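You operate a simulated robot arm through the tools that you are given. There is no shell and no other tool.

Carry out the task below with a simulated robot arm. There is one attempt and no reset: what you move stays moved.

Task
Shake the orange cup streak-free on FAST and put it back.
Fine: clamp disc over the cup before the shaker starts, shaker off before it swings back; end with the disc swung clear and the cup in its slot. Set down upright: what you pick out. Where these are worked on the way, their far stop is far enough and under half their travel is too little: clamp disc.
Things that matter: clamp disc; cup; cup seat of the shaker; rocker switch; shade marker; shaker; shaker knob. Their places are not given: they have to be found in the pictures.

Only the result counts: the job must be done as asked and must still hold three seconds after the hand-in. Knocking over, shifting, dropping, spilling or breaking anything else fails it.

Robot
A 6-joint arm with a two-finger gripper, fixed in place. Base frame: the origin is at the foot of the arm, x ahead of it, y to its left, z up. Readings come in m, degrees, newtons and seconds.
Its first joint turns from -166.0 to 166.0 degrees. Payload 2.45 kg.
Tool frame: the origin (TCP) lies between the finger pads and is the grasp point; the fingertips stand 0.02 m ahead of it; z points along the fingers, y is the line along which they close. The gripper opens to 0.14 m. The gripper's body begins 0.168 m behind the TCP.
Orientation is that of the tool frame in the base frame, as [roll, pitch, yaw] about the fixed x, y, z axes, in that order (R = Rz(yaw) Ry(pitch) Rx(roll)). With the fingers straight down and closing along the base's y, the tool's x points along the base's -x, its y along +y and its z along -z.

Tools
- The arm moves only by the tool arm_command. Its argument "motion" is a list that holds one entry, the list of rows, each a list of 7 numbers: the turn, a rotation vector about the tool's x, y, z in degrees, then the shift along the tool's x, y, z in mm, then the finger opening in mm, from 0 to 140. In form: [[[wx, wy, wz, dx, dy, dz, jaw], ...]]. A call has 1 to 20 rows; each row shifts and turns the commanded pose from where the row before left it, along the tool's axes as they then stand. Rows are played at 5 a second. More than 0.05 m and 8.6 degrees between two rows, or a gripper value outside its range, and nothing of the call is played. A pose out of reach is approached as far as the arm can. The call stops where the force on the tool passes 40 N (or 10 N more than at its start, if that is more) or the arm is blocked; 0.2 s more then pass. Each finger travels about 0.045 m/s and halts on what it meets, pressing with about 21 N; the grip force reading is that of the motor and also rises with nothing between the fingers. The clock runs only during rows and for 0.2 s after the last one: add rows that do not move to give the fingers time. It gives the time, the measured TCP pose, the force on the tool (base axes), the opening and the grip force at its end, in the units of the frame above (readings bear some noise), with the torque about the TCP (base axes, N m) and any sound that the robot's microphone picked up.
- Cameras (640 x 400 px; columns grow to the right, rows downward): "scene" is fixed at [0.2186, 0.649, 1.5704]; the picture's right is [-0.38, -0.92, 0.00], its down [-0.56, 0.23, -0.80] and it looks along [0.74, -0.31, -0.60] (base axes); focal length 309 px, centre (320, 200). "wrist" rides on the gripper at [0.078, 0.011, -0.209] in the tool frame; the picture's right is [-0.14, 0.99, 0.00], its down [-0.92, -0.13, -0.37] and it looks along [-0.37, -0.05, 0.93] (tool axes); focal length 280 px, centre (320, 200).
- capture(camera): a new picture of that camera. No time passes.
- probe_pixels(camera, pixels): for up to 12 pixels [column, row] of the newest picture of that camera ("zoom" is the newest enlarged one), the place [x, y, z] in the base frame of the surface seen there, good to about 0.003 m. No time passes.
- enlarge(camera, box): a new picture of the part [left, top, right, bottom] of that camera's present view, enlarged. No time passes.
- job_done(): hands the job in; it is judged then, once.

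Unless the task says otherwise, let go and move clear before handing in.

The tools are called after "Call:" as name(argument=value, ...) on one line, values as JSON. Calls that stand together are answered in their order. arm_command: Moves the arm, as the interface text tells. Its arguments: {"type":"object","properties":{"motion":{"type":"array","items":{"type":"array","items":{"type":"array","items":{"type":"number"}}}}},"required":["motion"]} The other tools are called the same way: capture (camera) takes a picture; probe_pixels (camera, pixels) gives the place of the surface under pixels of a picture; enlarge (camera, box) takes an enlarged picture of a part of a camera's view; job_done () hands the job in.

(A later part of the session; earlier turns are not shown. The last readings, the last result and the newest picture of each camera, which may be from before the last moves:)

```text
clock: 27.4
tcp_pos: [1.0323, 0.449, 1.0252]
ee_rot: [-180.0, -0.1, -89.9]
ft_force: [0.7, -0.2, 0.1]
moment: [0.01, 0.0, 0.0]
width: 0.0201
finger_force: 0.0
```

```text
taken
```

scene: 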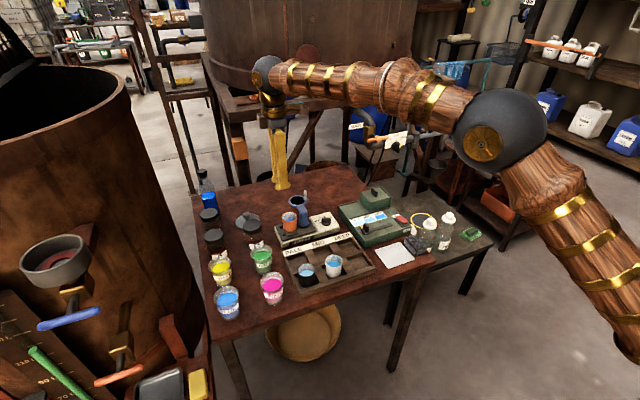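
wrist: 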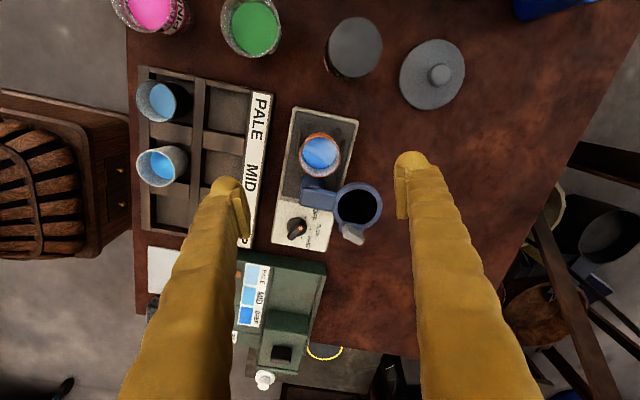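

The end pose is reachable vertically. I'll rehearse the arc backwards in the air to the handle's present spot, turning about the pivot, to check the row convention.

Call:
arm_command(motion=[[[0, 0, 7.5, 4.68, -7.43, 0, 20], [0, 0, 7.5, 4.68, -7.43, 0, 20], [0, 0, 7.5, 4.68, -7.43, 0, 20], [0, 0, 7.5, 4.68, -7.43, 0, 20], [0, 0, 7.5, 4.68, -7.43, 0, 20], [0, 0, 7.5, 4.68, -7.43, 0, 20], [0, 0, 7.5, 4.68, -7.43, 0, 20], [0, 0, 7.5, 4.68, -7.43, 0, 20], [0, 0, 7.5, 4.68, -7.43, 0, 20], [0, 0, 7.5, 4.68, -7.43, 0, 20], [0, 0, 7.5, 4.68, -7.43, 0, 20], [0, 0, 7.5, 4.68, -7.43, 0, 20], [0, 0, 0, 0, 0, 0, 20]]])

Call:
capture(camera="wrist")

Call:
enlarge(camera="wrist", box=[260, 100, 420, 220])

```text
clock: 30.2
tcp_pos: [1.0588, 0.3601, 1.0248]
ee_rot: [-180.0, -0.1, 179.9]
ft_force: [-0.4, 0.3, -0.1]
moment: [0.0, -0.01, -0.03]
width: 0.0199
finger_force: 0.1
```

```text
taken
```

wrist: 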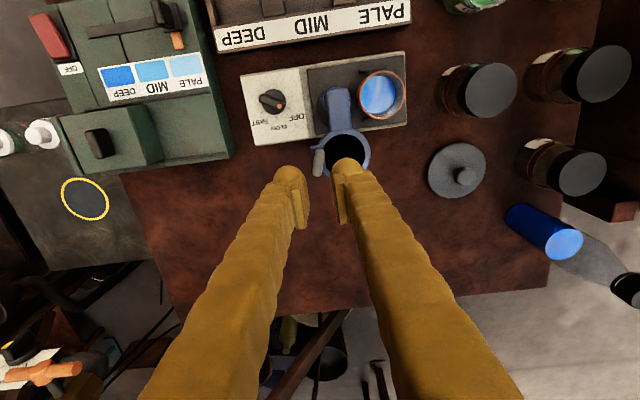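

```text
3.33 times, centred on (340, 160) of wrist
```

zoom: 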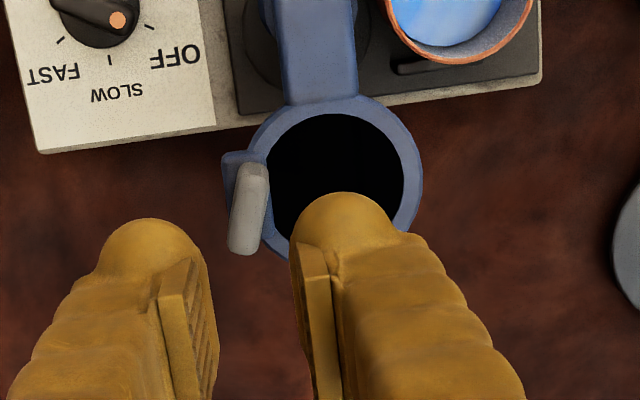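

The rehearsal landed at (1.0588, 0.3601), so rows shift along the old frame. Now I'll go down with the fingers straddling the handle, keeping the tips just above the disc.

Call:
arm_command(motion=[[[0, 0, 0, 0, 0, 35, 22], [0, 0, 0, 0, 0, 30, 22], [0, 0, 0, 0, 0, 15, 22], [0, 0, 0, 0, 0, 5, 22], [0, 0, 0, 0, 0, 4, 22], [0, 0, 0, 0, 0, 0, 22]]])

Call:
enlarge(camera="wrist", box=[260, 100, 420, 220])

Call:
enlarge(camera="scene", box=[270, 175, 350, 235])

```text
clock: 31.6
tcp_pos: [1.0587, 0.3592, 0.935]
ee_rot: [-180.0, 0.0, -180.0]
ft_force: [-0.8, -0.2, 0.6]
moment: [-0.01, 0.0, 0.0]
width: 0.0221
finger_force: 0.1
```

```text
3.33 times, centred on (340, 160) of wrist
```

zoom: 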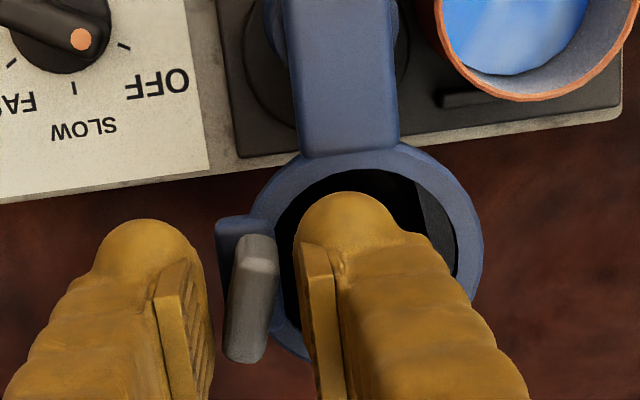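

```text
6.67 times, centred on (310, 205) of scene
```

zoom: 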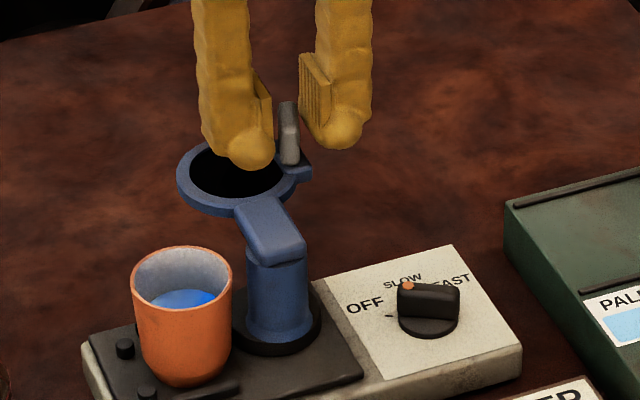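

The fingers straddle the handle. I'll start the swing by turning the tool counter-clockwise about the pivot, half way first.

Call:
arm_command(motion=[[[0, 0, -7.5, -3.67, 7.97, 0, 22], [0, 0, -7.5, -3.67, 7.97, 0, 22], [0, 0, -7.5, -3.67, 7.97, 0, 22], [0, 0, -7.5, -3.67, 7.97, 0, 22], [0, 0, -7.5, -3.67, 7.97, 0, 22], [0, 0, 0, 0, 0, 0, 22]]])

Call:
enlarge(camera="scene", box=[260, 175, 340, 235])

```text
clock: 33.0
tcp_pos: [1.0661, 0.4014, 0.9351]
ee_rot: [-180.0, 0.0, -142.4]
ft_force: [-0.4, 0.0, -0.3]
moment: [0.02, 0.0, 0.01]
width: 0.0221
finger_force: 0.4
```

```text
6.67 times, centred on (300, 205) of scene
```

zoom: 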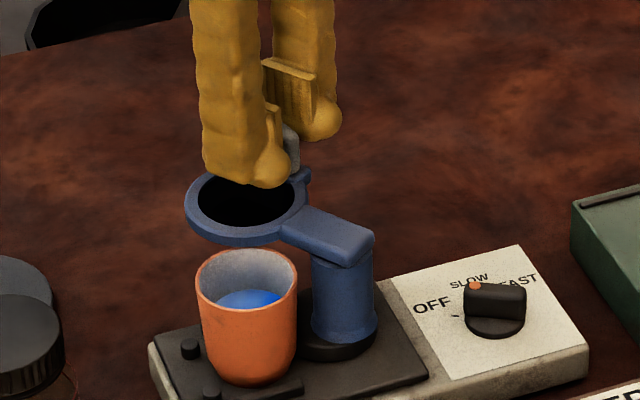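

The arm swings freely with the handle. I'll carry on to about 90°.

Call:
arm_command(motion=[[[0, 0, -7.5, -3.67, 7.97, 0, 22], [0, 0, -7.5, -3.67, 7.97, 0, 22], [0, 0, -7.5, -3.67, 7.97, 0, 22], [0, 0, -7.5, -3.67, 7.97, 0, 22], [0, 0, -7.5, -3.67, 7.97, 0, 22], [0, 0, 0, 0, 0, 0, 22]]])

Call:
enlarge(camera="scene", box=[260, 175, 340, 235])

Call:
capture(camera="wrist")

```text
clock: 34.4
tcp_pos: [1.0447, 0.4416, 0.9346]
ee_rot: [-179.9, 0.0, -104.9]
ft_force: [-0.1, 1.1, -0.7]
moment: [-0.01, 0.03, 0.02]
width: 0.0219
finger_force: 0.9
```

```text
6.67 times, centred on (300, 205) of scene
```

zoom: 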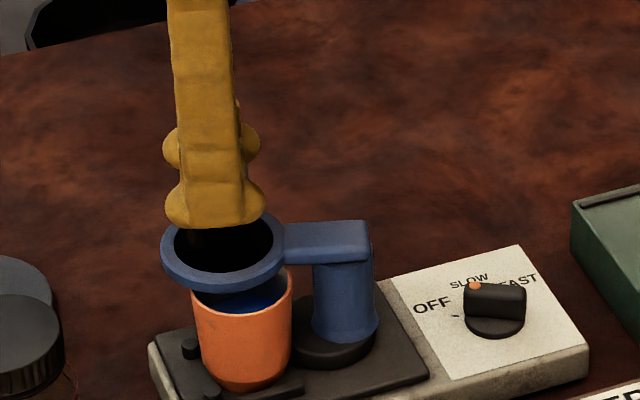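

```text
taken
```

wrist: 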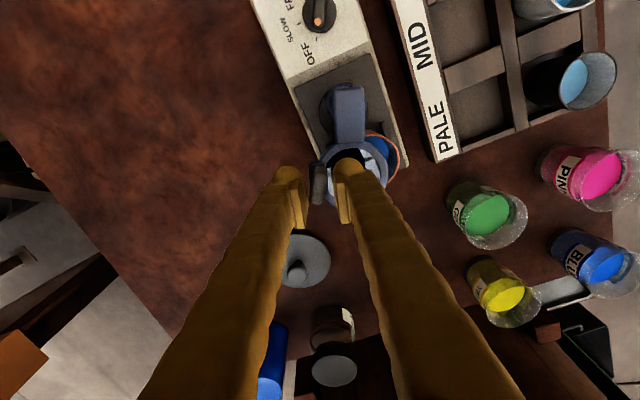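

The disc is coming over the cup, about 70° through. I'll continue in smaller steps until the stop.

Call:
arm_command(motion=[[[0, 0, -7.5, -3.67, 7.97, 0, 22], [0, 0, -7.5, -3.67, 7.97, 0, 22], [0, 0, 0, 0, 0, 0, 22]]])

Call:
enlarge(camera="scene", box=[260, 175, 340, 235])

Call:
enlarge(camera="wrist", box=[260, 60, 440, 210])

```text
clock: 35.2
tcp_pos: [1.0318, 0.4518, 0.9345]
ee_rot: [-180.0, -0.1, -89.9]
ft_force: [-0.3, -0.9, 0.0]
moment: [0.01, -0.01, -0.03]
width: 0.0221
finger_force: 0.7
```

```text
6.67 times, centred on (300, 205) of scene
```

zoom: 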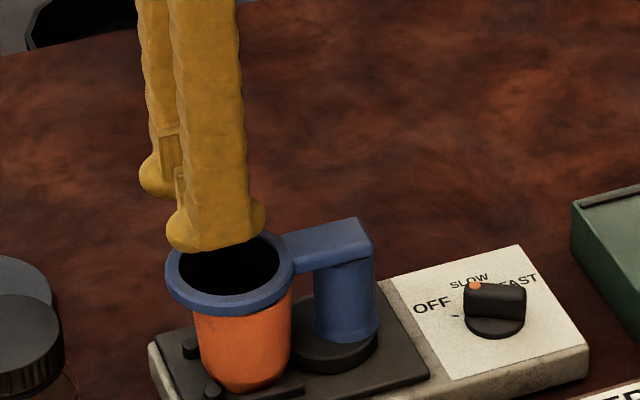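

```text
2.67 times, centred on (350, 135) of wrist
```

zoom: 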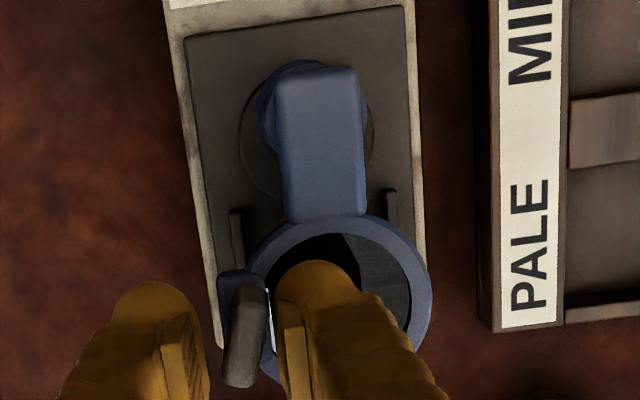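

The disc sits above the cup at about 90°. I'll push a bit further to find the stop.

Call:
arm_command(motion=[[[0, 0, -3.75, -1.96, 3.92, 0, 22], [0, 0, -3.75, -1.96, 3.92, 0, 22], [0, 0, 0, 0, 0, 0, 22]]])

Call:
enlarge(camera="wrist", box=[260, 60, 440, 210])

```text
clock: 36.0
tcp_pos: [1.0236, 0.4548, 0.9338]
ee_rot: [-180.0, 0.0, -82.4]
ft_force: [9.0, -0.6, -0.5]
moment: [-0.01, -0.09, -0.07]
width: 0.0279
finger_force: 4.8
```

```text
2.67 times, centred on (350, 135) of wrist
```

zoom: 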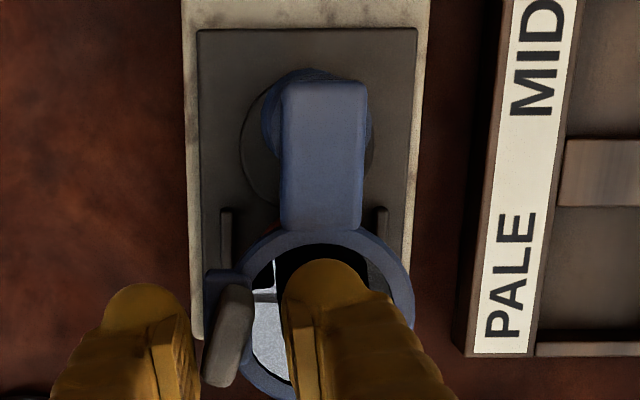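

I felt 9 N and the disc arm is aligned with the plate, so it's at its stop. I'll ease back so nothing drags, then lift straight off the handle.

Call:
arm_command(motion=[[[0, 0, 3.75, 2.22, -3.79, 0, 30], [0, 0, 0, 0, 0, 0, 32], [0, 0, 0, 0, 0, -10, 32], [0, 0, 0, 0, 0, -30, 32], [0, 0, 0, 0, 0, -40, 32], [0, 0, 0, 0, 0, -20, 32], [0, 0, 0, 0, 0, 0, 32]]])

Call:
capture(camera="wrist")

Call:
enlarge(camera="wrist", box=[260, 60, 440, 210])

Call:
enlarge(camera="scene", box=[265, 190, 329, 238])

```text
clock: 37.6
tcp_pos: [1.0278, 0.4525, 1.0357]
ee_rot: [-180.0, 0.0, -86.2]
ft_force: [0.2, -0.9, -1.1]
moment: [0.01, -0.01, -0.01]
width: 0.0322
finger_force: 0.1
```

```text
taken
```

wrist: 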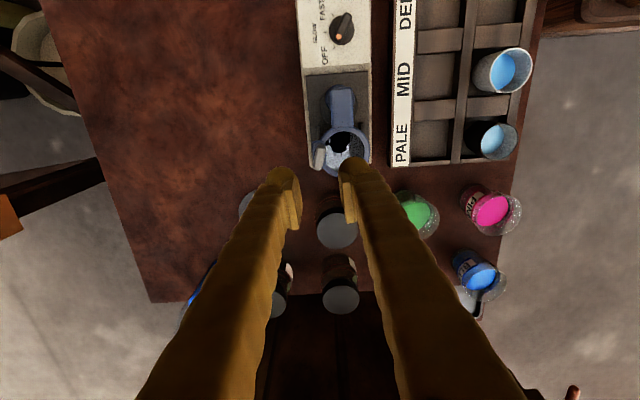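

```text
2.67 times, centred on (350, 135) of wrist
```

zoom: 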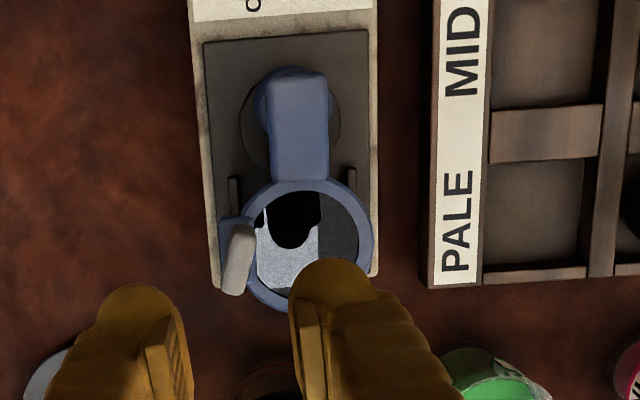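

```text
8.33 times, centred on (297, 214) of scene
```

zoom: 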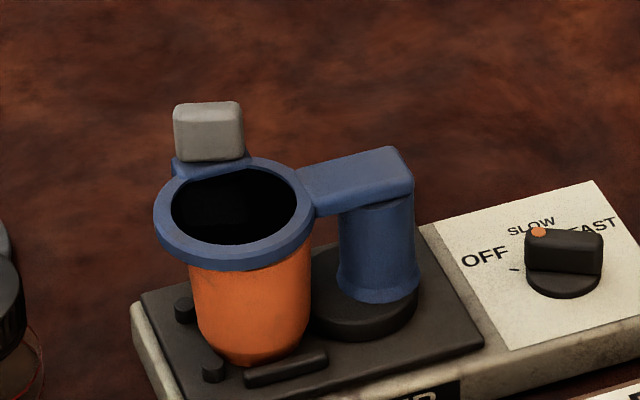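

The disc is over the cup and stays there. I'll record the handle and disc positions before going to the knob.

Call:
probe_pixels(camera="zoom", pixels=[[235, 210], [165, 215], [310, 210], [235, 255], [240, 165], [180, 120], [240, 120], [210, 105], [210, 155], [350, 180]])

Call:
enlarge(camera="wrist", box=[260, 60, 440, 210])

Call:
probe_pixels(camera="zoom", pixels=[[225, 285], [250, 235], [238, 260], [258, 220], [370, 240], [260, 285], [310, 185], [300, 75], [300, 130]])

```text
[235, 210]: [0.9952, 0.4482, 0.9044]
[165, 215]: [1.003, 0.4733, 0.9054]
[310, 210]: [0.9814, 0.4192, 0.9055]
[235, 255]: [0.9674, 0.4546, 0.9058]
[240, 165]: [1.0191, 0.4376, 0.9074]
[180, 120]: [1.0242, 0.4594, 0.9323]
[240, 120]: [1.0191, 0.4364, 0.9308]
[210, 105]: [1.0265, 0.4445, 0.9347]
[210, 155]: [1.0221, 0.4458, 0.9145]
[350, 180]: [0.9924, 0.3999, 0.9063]
```

```text
2.67 times, centred on (350, 135) of wrist
```

zoom: 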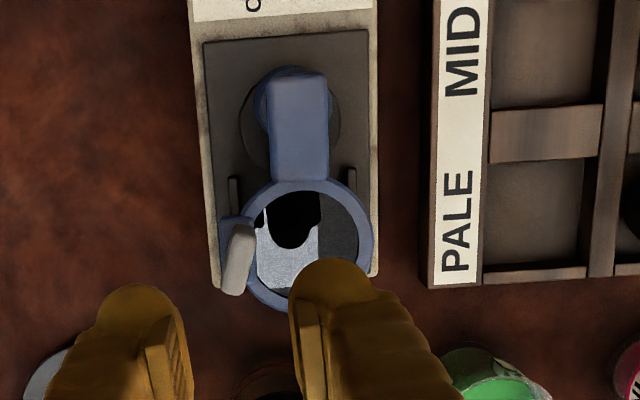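

```text
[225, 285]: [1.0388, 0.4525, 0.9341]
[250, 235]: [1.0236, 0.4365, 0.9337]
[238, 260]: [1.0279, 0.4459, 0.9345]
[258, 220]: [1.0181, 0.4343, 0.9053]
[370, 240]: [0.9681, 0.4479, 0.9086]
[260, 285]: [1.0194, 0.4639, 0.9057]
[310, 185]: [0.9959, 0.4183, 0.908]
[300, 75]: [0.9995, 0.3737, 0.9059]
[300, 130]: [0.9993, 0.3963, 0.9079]
```

The handle is now centred at about (1.028, 0.445), the disc at (0.998, 0.447), and the pivot at about (1.0, 0.3875). Next I'll go above the knob and align the fingers across its bar.

Call:
arm_command(motion=[[[0, 0, 0, 35.8, 13.1, 0, 50], [0, 0, 0, 35.8, 13.1, 0, 50], [0, 0, 0, 35.8, 13.1, 0, 50], [0, 0, 0, 35.8, 13.1, 0, 50], [0, 0, 7.3, 0, 0, 0, 50], [0, 0, 7.3, 0, 0, 0, 50], [0, 0, 7.3, 0, 0, 0, 50], [0, 0, 7.3, 0, 0, 0, 50], [0, 0, 7.3, 0, 0, 0, 50], [0, 0, 7.3, 0, 0, 0, 50], [0, 0, 0, 0, 0, 0, 50]]])

Call:
capture(camera="wrist")

Call:
enlarge(camera="wrist", box=[290, 110, 370, 170])

```text
clock: 40.0
tcp_pos: [0.9851, 0.3055, 1.036]
ee_rot: [180.0, 0.0, -130.2]
ft_force: [0.6, 0.4, 0.5]
moment: [-0.01, -0.01, 0.01]
width: 0.0501
finger_force: 0.1
```

```text
taken
```

wrist: 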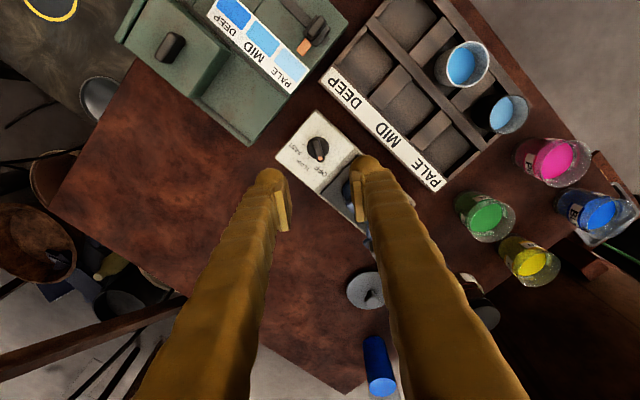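

```text
6.67 times, centred on (330, 140) of wrist
```

zoom: 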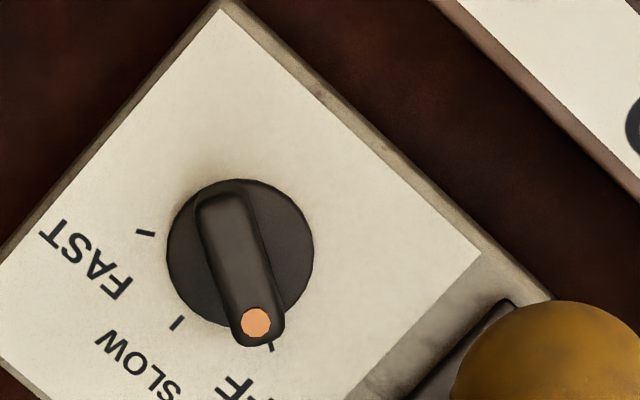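

I have a clear view: the bar runs from (215,205) to the dot at (258,323), in line with the OFF tick at (270,347). I'll probe the bar's axis.

Call:
probe_pixels(camera="zoom", pixels=[[218, 210], [237, 265], [258, 323], [222, 200], [262, 340], [215, 265], [258, 255], [270, 347], [177, 322], [145, 233], [290, 210], [190, 250]])

```text
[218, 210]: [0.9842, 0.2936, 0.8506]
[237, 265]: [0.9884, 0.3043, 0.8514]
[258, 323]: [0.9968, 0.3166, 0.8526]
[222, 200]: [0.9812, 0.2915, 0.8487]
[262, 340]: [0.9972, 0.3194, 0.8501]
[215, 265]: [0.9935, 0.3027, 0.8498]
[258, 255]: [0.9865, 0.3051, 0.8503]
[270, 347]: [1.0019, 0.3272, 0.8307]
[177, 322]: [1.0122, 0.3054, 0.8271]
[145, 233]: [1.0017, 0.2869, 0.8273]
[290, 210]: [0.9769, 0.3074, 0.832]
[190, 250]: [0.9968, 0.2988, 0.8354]
```

The bar axis is at 60° from base x and the knob centre is (0.989, 0.3055). The ticks are at +60° (OFF), 0° (SLOW) and −60° (FAST), so I need a 120° clockwise turn. I'll align to yaw −120° and go down around the bar.

Call:
arm_command(motion=[[[0, 0, -5.1, 0, 0, 0, 40], [0, 0, -5.1, 0, 0, 0, 36], [0, 0, 0, -2.1, -3.6, 0, 36], [0, 0, 0, 0, 0, 45, 36], [0, 0, 0, 0, 0, 45, 36], [0, 0, 0, 0, 0, 45, 36], [0, 0, 0, 0, 0, 30, 36], [0, 0, 0, 0, 0, 0, 36]]])

Call:
enlarge(camera="wrist", box=[260, 100, 420, 220])

Call:
enlarge(camera="scene", box=[285, 190, 365, 240])

```text
clock: 41.8
tcp_pos: [0.9882, 0.3059, 0.8719]
ee_rot: [-180.0, 0.1, -119.8]
ft_force: [-0.1, 0.5, 0.2]
moment: [-0.01, -0.01, -0.02]
width: 0.0361
finger_force: 0.1
```

```text
3.33 times, centred on (340, 160) of wrist
```

zoom: 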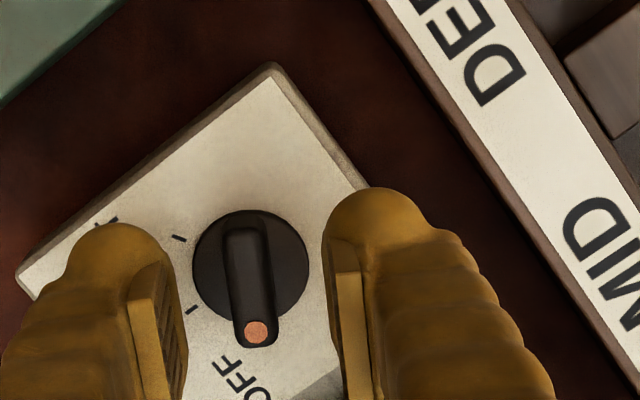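

```text
8.00 times, centred on (325, 215) of scene
```

zoom: 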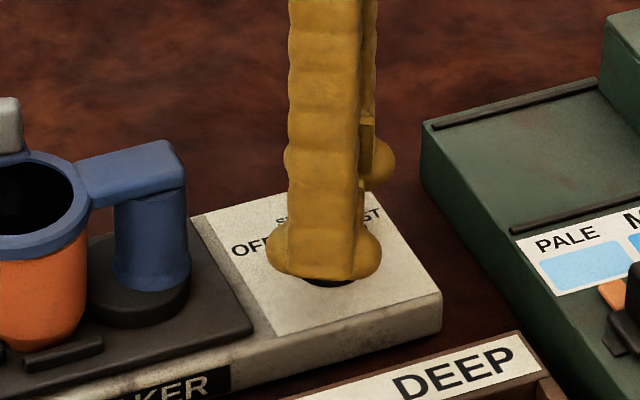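

The bar lies parallel between the fingers. I'll go down the last 14 mm and close on it.

Call:
arm_command(motion=[[[0, 0, 0, 0, 0, 8, 36], [0, 0, 0, 0, 0, 6, 36], [0, 0, 0, 0, 0, 0, 24], [0, 0, 0, 0, 0, 0, 12], [0, 0, 0, 0, 0, 0, 6], [0, 0, 0, 0, 0, 0, 6], [0, 0, 0, 0, 0, 0, 6]]])

Call:
enlarge(camera="wrist", box=[260, 100, 420, 220])

```text
clock: 43.4
tcp_pos: [0.9891, 0.3068, 0.857]
ee_rot: [-179.9, 0.0, -119.9]
ft_force: [18.2, -6.9, -5.3]
moment: [-0.07, -0.15, -0.07]
width: 0.0111
finger_force: 38.1
```

```text
3.33 times, centred on (340, 160) of wrist
```

zoom: 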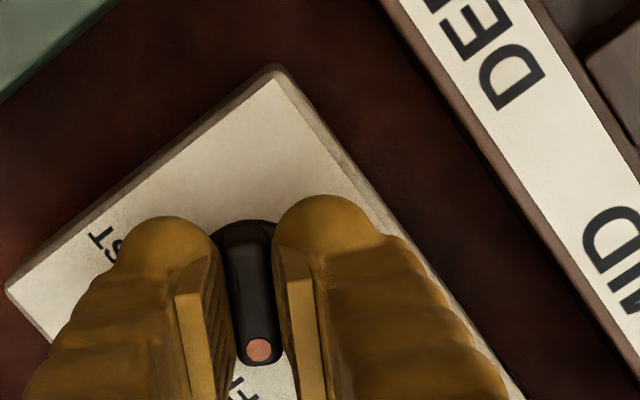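

Gripped at 11 mm. The 19 N side force says I'm off centre along −tool y, so I'll shift 1.5 mm to relax it.

Call:
arm_command(motion=[[[0, 0, 0, 0, -1, 0, 6], [0, 0, 0, 0, -0.5, 0, 6], [0, 0, 0, 0, 0, 0, 6]]])

```text
clock: 44.2
tcp_pos: [0.989, 0.3064, 0.8572]
ee_rot: [179.9, 0.0, -119.8]
ft_force: [-21.8, -2.1, 10.3]
moment: [-0.24, 0.33, -0.05]
width: 0.0111
finger_force: 38.7
```

That overshot to −22 N, so I'll go back about 0.8 mm.

Call:
arm_command(motion=[[[0, 0, 0, 0, 0.8, 0, 6], [0, 0, 0, 0, 0, 0, 6]]])

```text
clock: 44.8
tcp_pos: [0.9894, 0.306, 0.8572]
ee_rot: [180.0, 0.0, -119.8]
ft_force: [-22.6, -5.7, 13.5]
moment: [-0.19, 0.29, -0.07]
width: 0.011
finger_force: 38.4
```

The reading barely changed, so the force is probably grip stress. I'll loosen, then re-close gently.

Call:
arm_command(motion=[[[0, 0, 0, 0, 0, -1, 16], [0, 0, 0, 0, 0, 0, 16], [0, 0, 0, 0, 0, 0, 16]]])

Call:
enlarge(camera="wrist", box=[280, 140, 380, 215])

```text
clock: 45.6
tcp_pos: [0.9894, 0.3062, 0.8572]
ee_rot: [-180.0, 0.1, -119.8]
ft_force: [-0.9, -0.2, 0.6]
moment: [0.01, -0.01, 0.0]
width: 0.0159
finger_force: 0.1
```

```text
5.33 times, centred on (330, 178) of wrist
```

zoom: 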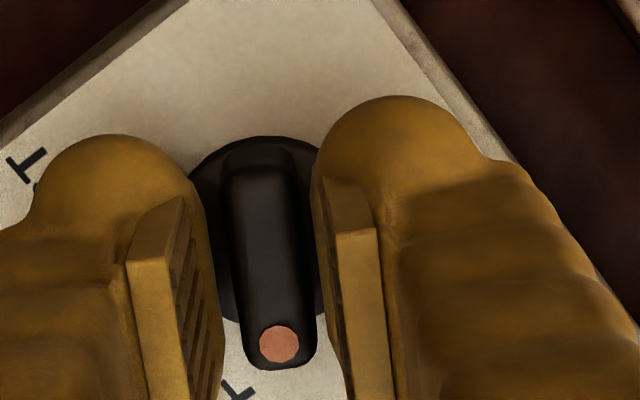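

It's free now with no force. I'll re-close gently to about 11 mm and check the forces.

Call:
arm_command(motion=[[[0, 0, 0, 0, 0, 0, 13], [0, 0, 0, 0, 0, 0, 11.5], [0, 0, 0, 0, 0, 0, 10.5], [0, 0, 0, 0, 0, 0, 10.5]]])

```text
clock: 46.6
tcp_pos: [0.9892, 0.3058, 0.8579]
ee_rot: [-180.0, 0.0, -119.8]
ft_force: [-2.0, 1.9, -1.3]
moment: [0.03, 0.05, -0.01]
width: 0.0127
finger_force: 1.1
```

The grip is light with low forces. I'll start turning clockwise, 48° first, and check.

Call:
arm_command(motion=[[[0, 0, 8, 0, 0, 0, 10.5], [0, 0, 8, 0, 0, 0, 10.5], [0, 0, 8, 0, 0, 0, 10.5], [0, 0, 0, 0, 0, 0, 10.5]]])

Call:
enlarge(camera="wrist", box=[280, 140, 380, 215])

```text
clock: 47.6
tcp_pos: [0.9894, 0.3058, 0.8575]
ee_rot: [-179.9, 0.1, -143.9]
ft_force: [-0.2, 0.1, 1.4]
moment: [0.0, 0.0, -0.02]
width: 0.012
finger_force: 4.0
```

```text
5.33 times, centred on (330, 178) of wrist
```

zoom: 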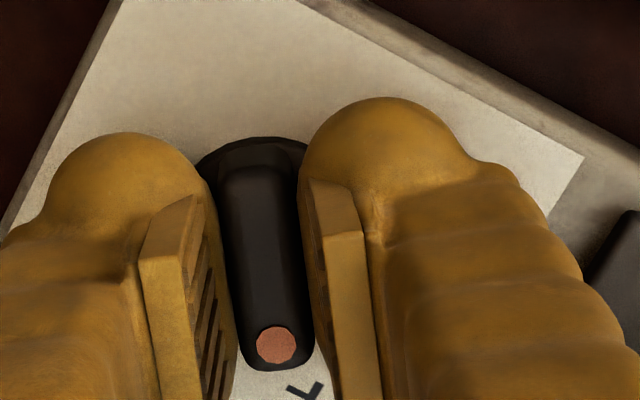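

The knob turns with the tool. I'll turn the remaining 96° to FAST.

Call:
arm_command(motion=[[[0, 0, 8, 0, 0, 0, 10.5], [0, 0, 8, 0, 0, 0, 10.5], [0, 0, 8, 0, 0, 0, 10.5], [0, 0, 8, 0, 0, 0, 10.5], [0, 0, 8, 0, 0, 0, 10.5], [0, 0, 8, 0, 0, 0, 10.5], [0, 0, 8, 0, 0, 0, 10.5], [0, 0, 8, 0, 0, 0, 10.5], [0, 0, 8, 0, 0, 0, 10.5], [0, 0, 8, 0, 0, 0, 10.5], [0, 0, 8, 0, 0, 0, 10.5], [0, 0, 8, 0, 0, 0, 10.5]]])

Call:
capture(camera="wrist")

Call:
enlarge(camera="wrist", box=[260, 110, 420, 220])

Call:
enlarge(camera="scene", box=[265, 185, 345, 240])

```text
clock: 50.2
tcp_pos: [0.9893, 0.306, 0.8567]
ee_rot: [180.0, 0.0, 120.0]
ft_force: [-2.7, -3.6, 0.5]
moment: [-0.01, 0.06, 0.02]
width: 0.0133
finger_force: 2.1
```

```text
taken
```

wrist: 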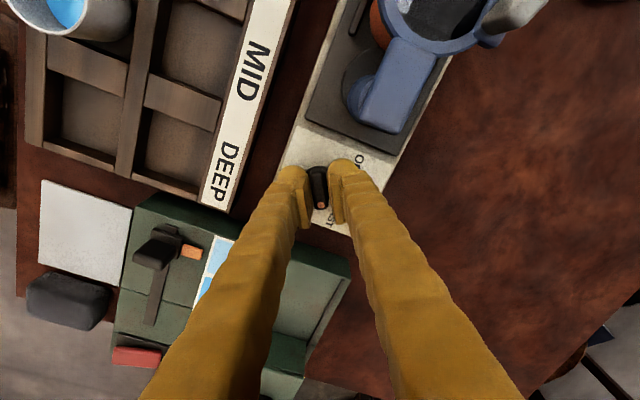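

```text
3.64 times, centred on (340, 165) of wrist
```

zoom: 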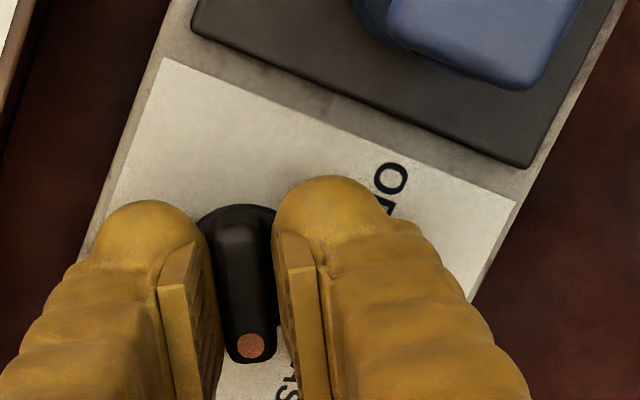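

```text
7.27 times, centred on (305, 212) of scene
```

zoom: 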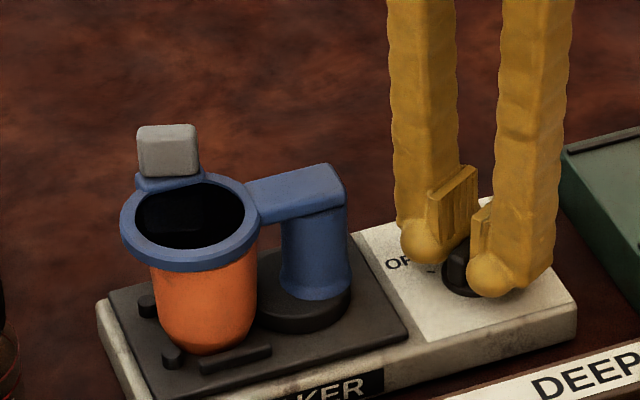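

No sound was reported. I'll nudge a few more degrees to be sure it seats on FAST, and listen.

Call:
arm_command(motion=[[[0, 0, 4, 0, 0, 0, 10.5], [0, 0, 0, 0, 0, 0, 10.5]]])

Call:
enlarge(camera="wrist", box=[260, 110, 420, 220])

Call:
enlarge(camera="scene", box=[265, 185, 345, 240])

```text
clock: 50.8
tcp_pos: [0.9889, 0.3051, 0.8561]
ee_rot: [180.0, 0.0, 116.1]
ft_force: [-4.0, -3.4, 0.5]
moment: [-0.04, 0.04, 0.1]
width: 0.014
finger_force: 2.7
```

```text
3.64 times, centred on (340, 165) of wrist
```

zoom: 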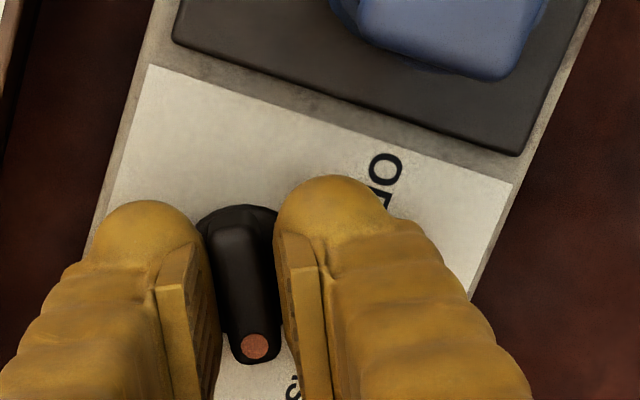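

```text
7.27 times, centred on (305, 212) of scene
```

zoom: 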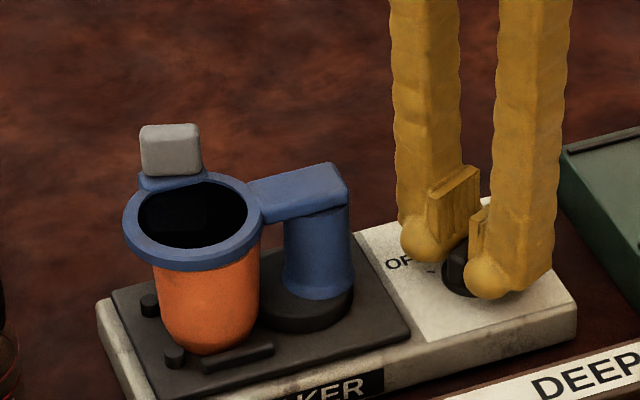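

The seat plate moved between the two pictures (disc edge from 120 to 124 px), so it is shaking, and the knob resists more turning. I'll ease back, open the fingers around the knob, and check the pointer.

Call:
arm_command(motion=[[[0, 0, -4, 0, 0, 0, 14], [0, 0, 0, 0, 0, 0, 30], [0, 0, 0, 0, 0, 0, 36]]])

Call:
enlarge(camera="wrist", box=[260, 110, 420, 220])

Call:
enlarge(camera="scene", box=[265, 185, 345, 240])

```text
clock: 51.6
tcp_pos: [0.9885, 0.306, 0.8582]
ee_rot: [-180.0, 0.0, 120.2]
ft_force: [-0.3, 0.4, 0.3]
moment: [0.01, 0.03, 0.01]
width: 0.036
finger_force: 0.1
```

```text
3.64 times, centred on (340, 165) of wrist
```

zoom: 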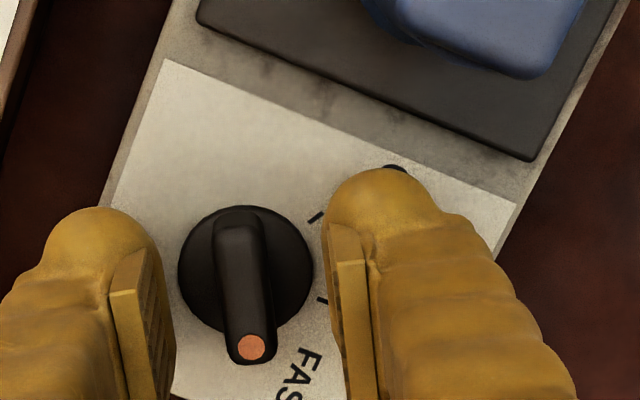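

```text
7.27 times, centred on (305, 212) of scene
```

zoom: 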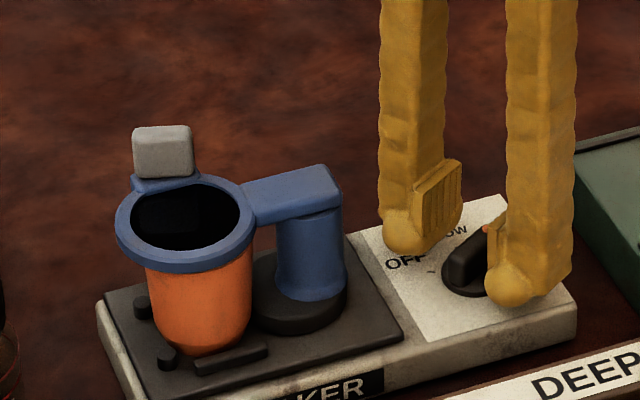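

The pointer sits in line with the FAST tick and the plate keeps oscillating. I'll let it run a few seconds while staying around the knob.

Call:
arm_command(motion=[[[0, 0, 0, 0, 0, 0, 36], [0, 0, 0, 0, 0, 0, 36], [0, 0, 0, 0, 0, 0, 36], [0, 0, 0, 0, 0, 0, 36], [0, 0, 0, 0, 0, 0, 36], [0, 0, 0, 0, 0, 0, 36], [0, 0, 0, 0, 0, 0, 36], [0, 0, 0, 0, 0, 0, 36], [0, 0, 0, 0, 0, 0, 36], [0, 0, 0, 0, 0, 0, 36], [0, 0, 0, 0, 0, 0, 36], [0, 0, 0, 0, 0, 0, 36], [0, 0, 0, 0, 0, 0, 36], [0, 0, 0, 0, 0, 0, 36], [0, 0, 0, 0, 0, 0, 36]]])

Call:
enlarge(camera="scene", box=[265, 185, 345, 240])

Call:
capture(camera="wrist")

```text
clock: 54.8
tcp_pos: [0.9887, 0.3059, 0.8568]
ee_rot: [179.9, -0.1, 120.2]
ft_force: [0.4, 0.4, -0.2]
moment: [-0.03, -0.01, 0.01]
width: 0.0361
finger_force: 0.0
```

```text
7.27 times, centred on (305, 212) of scene
```

zoom: 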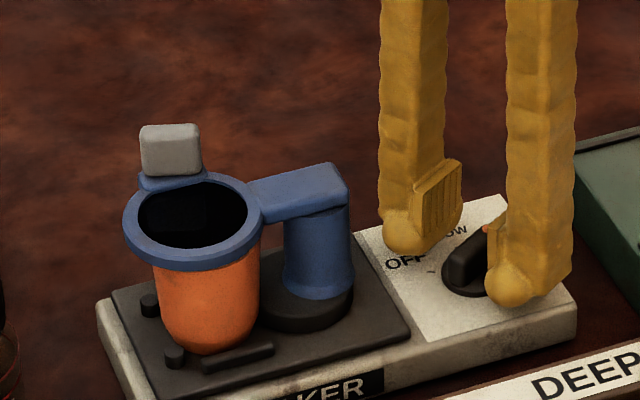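

```text
taken
```

wrist: 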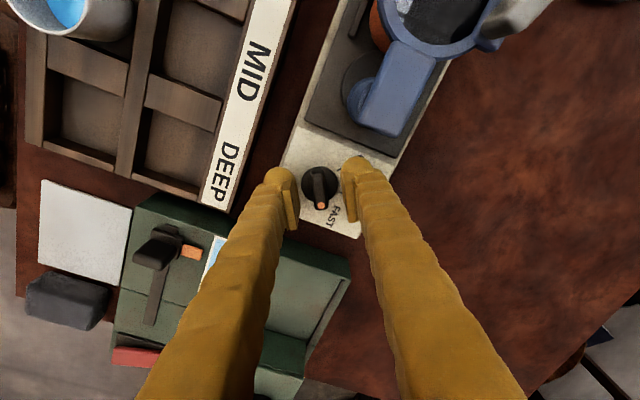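

It is still shaking after about 5 s. I'll let it run about 3.5 s more, then turn it off and inspect.

Call:
arm_command(motion=[[[0, 0, 0, 0, 0, 0, 36], [0, 0, 0, 0, 0, 0, 36], [0, 0, 0, 0, 0, 0, 36], [0, 0, 0, 0, 0, 0, 36], [0, 0, 0, 0, 0, 0, 36], [0, 0, 0, 0, 0, 0, 36], [0, 0, 0, 0, 0, 0, 36], [0, 0, 0, 0, 0, 0, 36], [0, 0, 0, 0, 0, 0, 36], [0, 0, 0, 0, 0, 0, 36], [0, 0, 0, 0, 0, 0, 28], [0, 0, 0, 0, 0, 0, 20], [0, 0, 0, 0, 0, 0, 13], [0, 0, 0, 0, 0, 0, 10.5], [0, 0, 0, 0, 0, 0, 10.5]]])

Call:
enlarge(camera="wrist", box=[260, 110, 420, 220])

```text
clock: 58.0
tcp_pos: [0.9888, 0.3062, 0.8573]
ee_rot: [180.0, 0.0, 120.1]
ft_force: [-3.0, -0.8, 1.0]
moment: [-0.01, 0.04, -0.03]
width: 0.013
finger_force: 1.6
```

```text
3.64 times, centred on (340, 165) of wrist
```

zoom: 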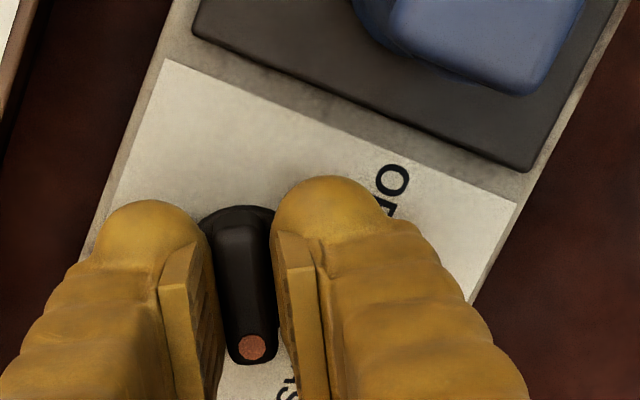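

Gripped again on the knob. I'll turn it back 120° counter-clockwise to OFF, with a few degrees extra at the end to seat it.

Call:
arm_command(motion=[[[0, 0, -8, 0, 0, 0, 10.5], [0, 0, -8, 0, 0, 0, 10.5], [0, 0, -8, 0, 0, 0, 10.5], [0, 0, -8, 0, 0, 0, 10.5], [0, 0, -8, 0, 0, 0, 10.5], [0, 0, -8, 0, 0, 0, 10.5], [0, 0, -8, 0, 0, 0, 10.5], [0, 0, -8, 0, 0, 0, 10.5], [0, 0, -8, 0, 0, 0, 10.5], [0, 0, -8, 0, 0, 0, 10.5], [0, 0, -8, 0, 0, 0, 10.5], [0, 0, -8, 0, 0, 0, 10.5], [0, 0, -8, 0, 0, 0, 10.5], [0, 0, -8, 0, 0, 0, 10.5], [0, 0, -8, 0, 0, 0, 10.5], [0, 0, -4, 0, 0, 0, 10.5], [0, 0, 0, 0, 0, 0, 10.5]]])

Call:
enlarge(camera="scene", box=[265, 185, 345, 240])

Call:
enlarge(camera="wrist", box=[260, 110, 420, 220])

```text
clock: 61.6
tcp_pos: [0.9897, 0.3061, 0.8568]
ee_rot: [179.9, 0.1, -115.8]
ft_force: [-2.5, 5.2, -0.9]
moment: [0.01, 0.03, -0.05]
width: 0.0142
finger_force: 2.9
```

```text
7.27 times, centred on (305, 212) of scene
```

zoom: 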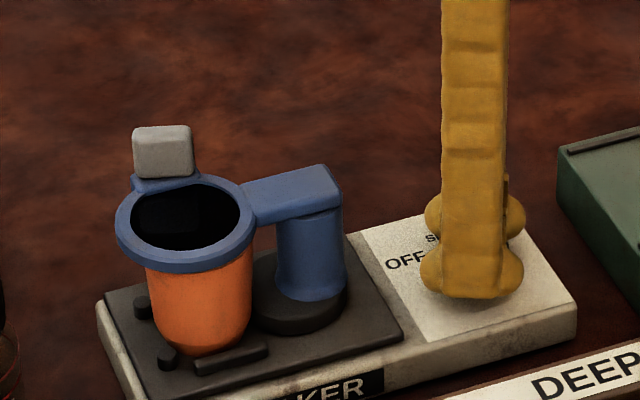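

```text
3.64 times, centred on (340, 165) of wrist
```

zoom: 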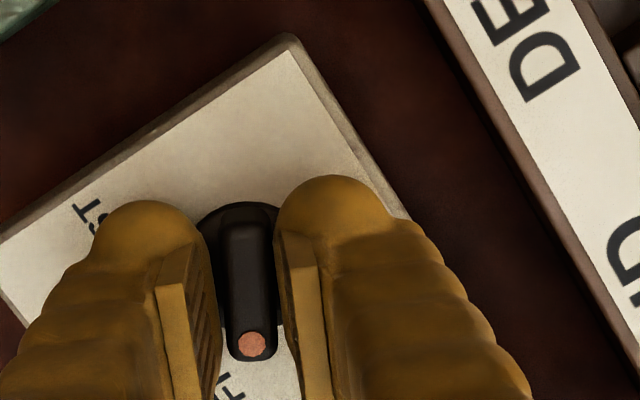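

The knob is back against its OFF end. I'll ease back, open, and rise, then check that the plate has stopped.

Call:
arm_command(motion=[[[0, 0, 4, 0, 0, 0, 13], [0, 0, 0, 0, 0, 0, 24], [0, 0, 0, 0, 0, 0, 36], [0, 0, 0, 0, 0, -15, 36], [0, 0, 0, 0, 0, -40, 36], [0, 0, 0, 0, 0, -45, 36], [0, 0, 0, 0, 0, -45, 36], [0, 0, 0, 0, 0, -35, 36]]])

Call:
enlarge(camera="scene", box=[265, 185, 345, 240])

Call:
capture(camera="wrist")

Call:
enlarge(camera="wrist", box=[290, 110, 370, 170])

```text
clock: 63.4
tcp_pos: [0.9901, 0.3061, 1.0385]
ee_rot: [179.9, 0.1, -119.8]
ft_force: [0.8, 0.3, -0.4]
moment: [-0.02, 0.03, -0.02]
width: 0.036
finger_force: 0.1
```

```text
7.27 times, centred on (305, 212) of scene
```

zoom: 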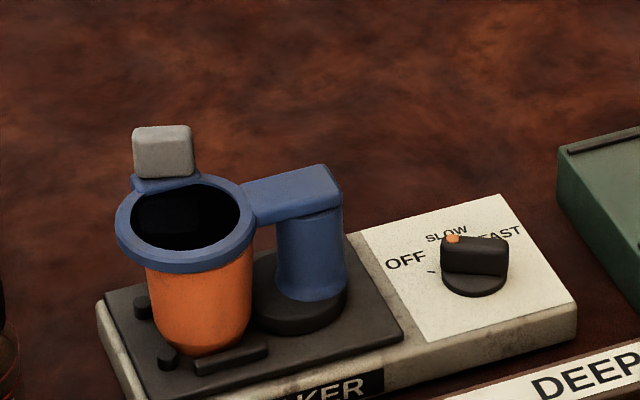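

```text
taken
```

wrist: 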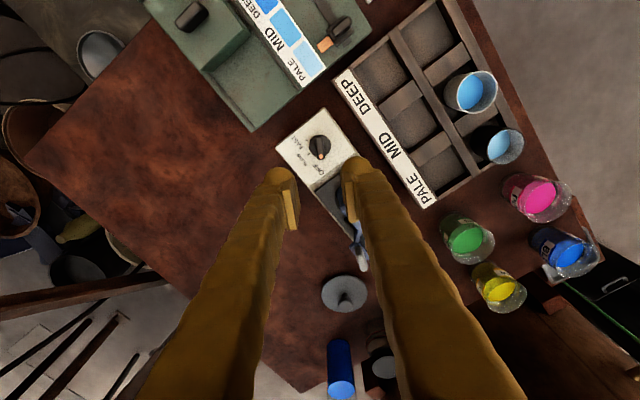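

```text
6.67 times, centred on (330, 140) of wrist
```

zoom: 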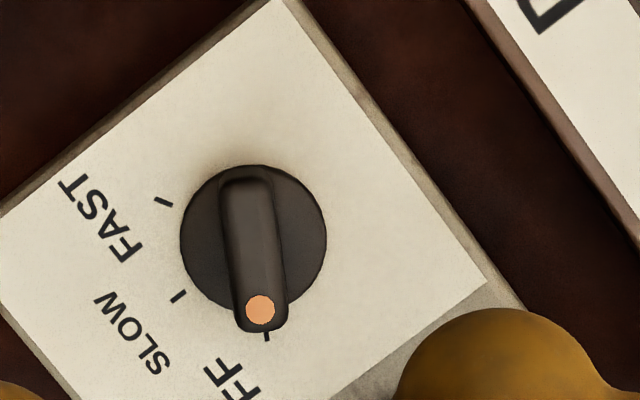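

The shaker is off and the plate rests still. I'll probe the handle's present place before swinging back.

Call:
enlarge(camera="scene", box=[265, 185, 345, 240])

Call:
probe_pixels(camera="zoom", pixels=[[135, 145], [162, 133], [190, 145], [162, 155], [162, 175], [185, 220], [120, 225], [252, 215], [185, 258], [190, 178], [300, 190], [225, 330]])

```text
7.27 times, centred on (305, 212) of scene
```

zoom: 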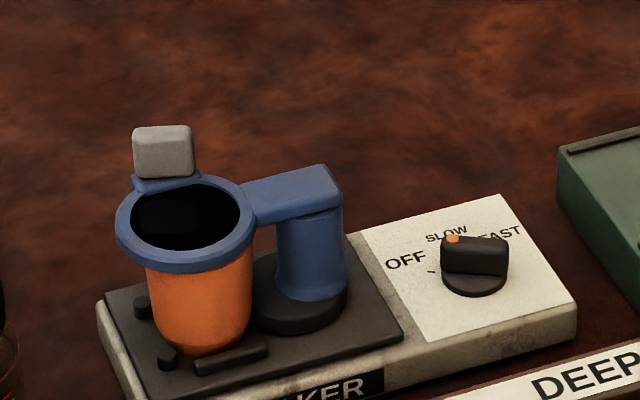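

```text
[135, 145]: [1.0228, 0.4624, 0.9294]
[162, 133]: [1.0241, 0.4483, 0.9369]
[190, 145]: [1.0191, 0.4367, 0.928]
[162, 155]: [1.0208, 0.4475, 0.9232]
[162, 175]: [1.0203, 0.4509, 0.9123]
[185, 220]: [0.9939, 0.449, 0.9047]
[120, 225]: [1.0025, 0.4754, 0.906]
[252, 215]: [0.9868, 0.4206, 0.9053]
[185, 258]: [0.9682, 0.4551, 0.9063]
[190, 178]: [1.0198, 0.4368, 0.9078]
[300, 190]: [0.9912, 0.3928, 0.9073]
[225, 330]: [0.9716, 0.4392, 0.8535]
```

The handle is centred at about (1.026, 0.449). I'll move over it at yaw −90° and go down straddling it.

Call:
arm_command(motion=[[[0, 0, 0, -35.4, 9.75, 0, 26], [0, 0, 0, -35.4, 9.75, 0, 26], [0, 0, 0, -35.4, 9.75, 0, 26], [0, 0, 0, -35.4, 9.75, 0, 26], [0, 0, -7.5, 0, 0, 0, 26], [0, 0, -7.5, 0, 0, 0, 26], [0, 0, -7.5, 0, 0, 0, 26], [0, 0, -7.5, 0, 0, 0, 26], [0, 0, 0, 0, 0, 30, 26], [0, 0, 0, 0, 0, 25, 26], [0, 0, 0, 0, 0, 0, 26]]])

Call:
capture(camera="wrist")

Call:
enlarge(camera="scene", box=[265, 175, 345, 235])

```text
clock: 65.8
tcp_pos: [1.0265, 0.4492, 0.9827]
ee_rot: [180.0, 0.0, -89.8]
ft_force: [-0.2, 0.2, 0.3]
moment: [0.02, 0.0, -0.02]
width: 0.0259
finger_force: 0.0
```

```text
taken
```

wrist: 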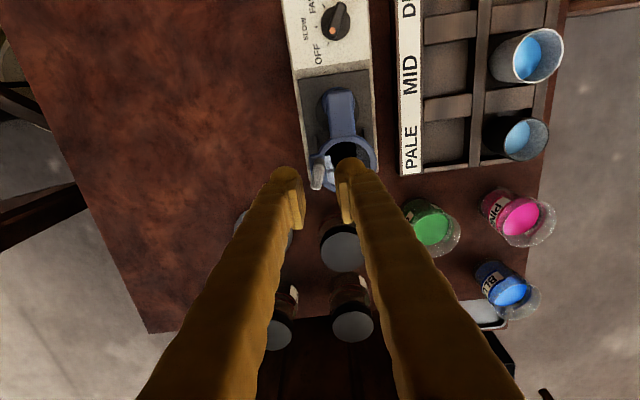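

```text
6.67 times, centred on (305, 205) of scene
```

zoom: 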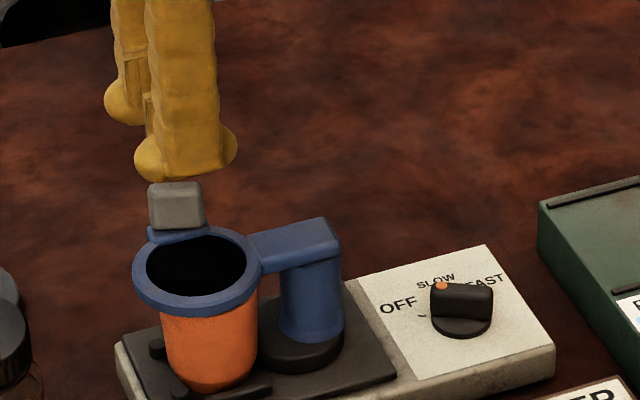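

Aligned over the handle. I'll go down the last 47 mm.

Call:
arm_command(motion=[[[0, 0, 0, 0, 0, 20, 26], [0, 0, 0, 0, 0, 15, 26], [0, 0, 0, 0, 0, 8, 26], [0, 0, 0, 0, 0, 4, 26], [0, 0, 0, 0, 0, 0, 26]]])

Call:
enlarge(camera="wrist", box=[260, 90, 420, 210])

```text
clock: 67.0
tcp_pos: [1.0261, 0.4499, 0.9359]
ee_rot: [-180.0, 0.0, -89.7]
ft_force: [0.0, -0.2, 0.1]
moment: [0.01, 0.04, -0.02]
width: 0.026
finger_force: 0.0
```

```text
3.33 times, centred on (340, 150) of wrist
```

zoom: 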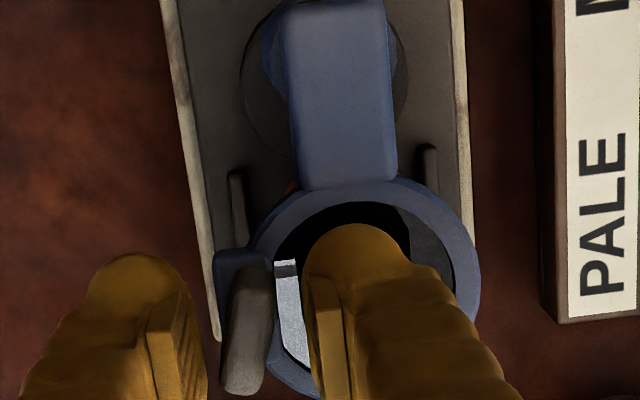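

Straddled without contact. I'll swing back clockwise in two parts, 6 rows first.

Call:
arm_command(motion=[[[0, 0, 7.5, 4.04, -7.67, 0, 26], [0, 0, 7.5, 4.04, -7.67, 0, 26], [0, 0, 7.5, 4.04, -7.67, 0, 26], [0, 0, 7.5, 4.04, -7.67, 0, 26], [0, 0, 7.5, 4.04, -7.67, 0, 26], [0, 0, 7.5, 4.04, -7.67, 0, 26], [0, 0, 0, 0, 0, 0, 26]]])

Call:
enlarge(camera="scene", box=[265, 175, 345, 235])

```text
clock: 68.6
tcp_pos: [1.0614, 0.4128, 0.9362]
ee_rot: [180.0, 0.1, -134.9]
ft_force: [-0.5, -0.7, -0.4]
moment: [0.0, 0.0, -0.02]
width: 0.0261
finger_force: 0.0
```

```text
6.67 times, centred on (305, 205) of scene
```

zoom: 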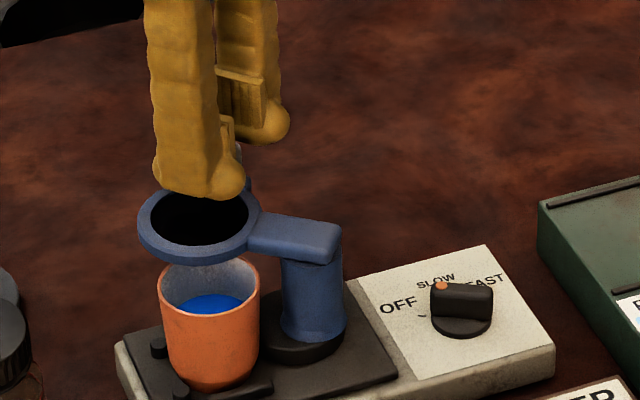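

The disc is halfway back and the liquid shows at (210,303). I'll inspect it for streaks.

Call:
enlarge(camera="scene", box=[276, 208, 300, 226])

Call:
capture(camera="wrist")

```text
16.00 times, centred on (288, 217) of scene
```

zoom: 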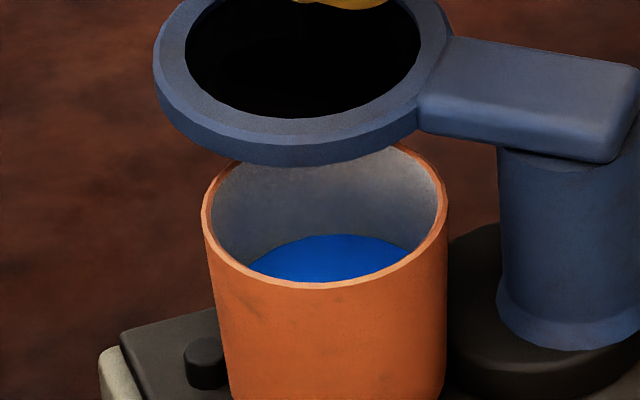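

```text
taken
```

wrist: 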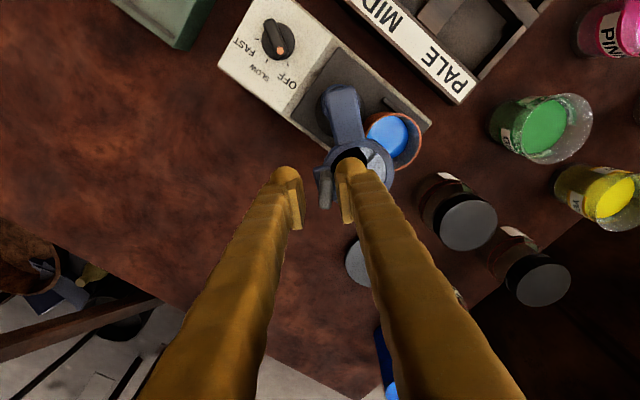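

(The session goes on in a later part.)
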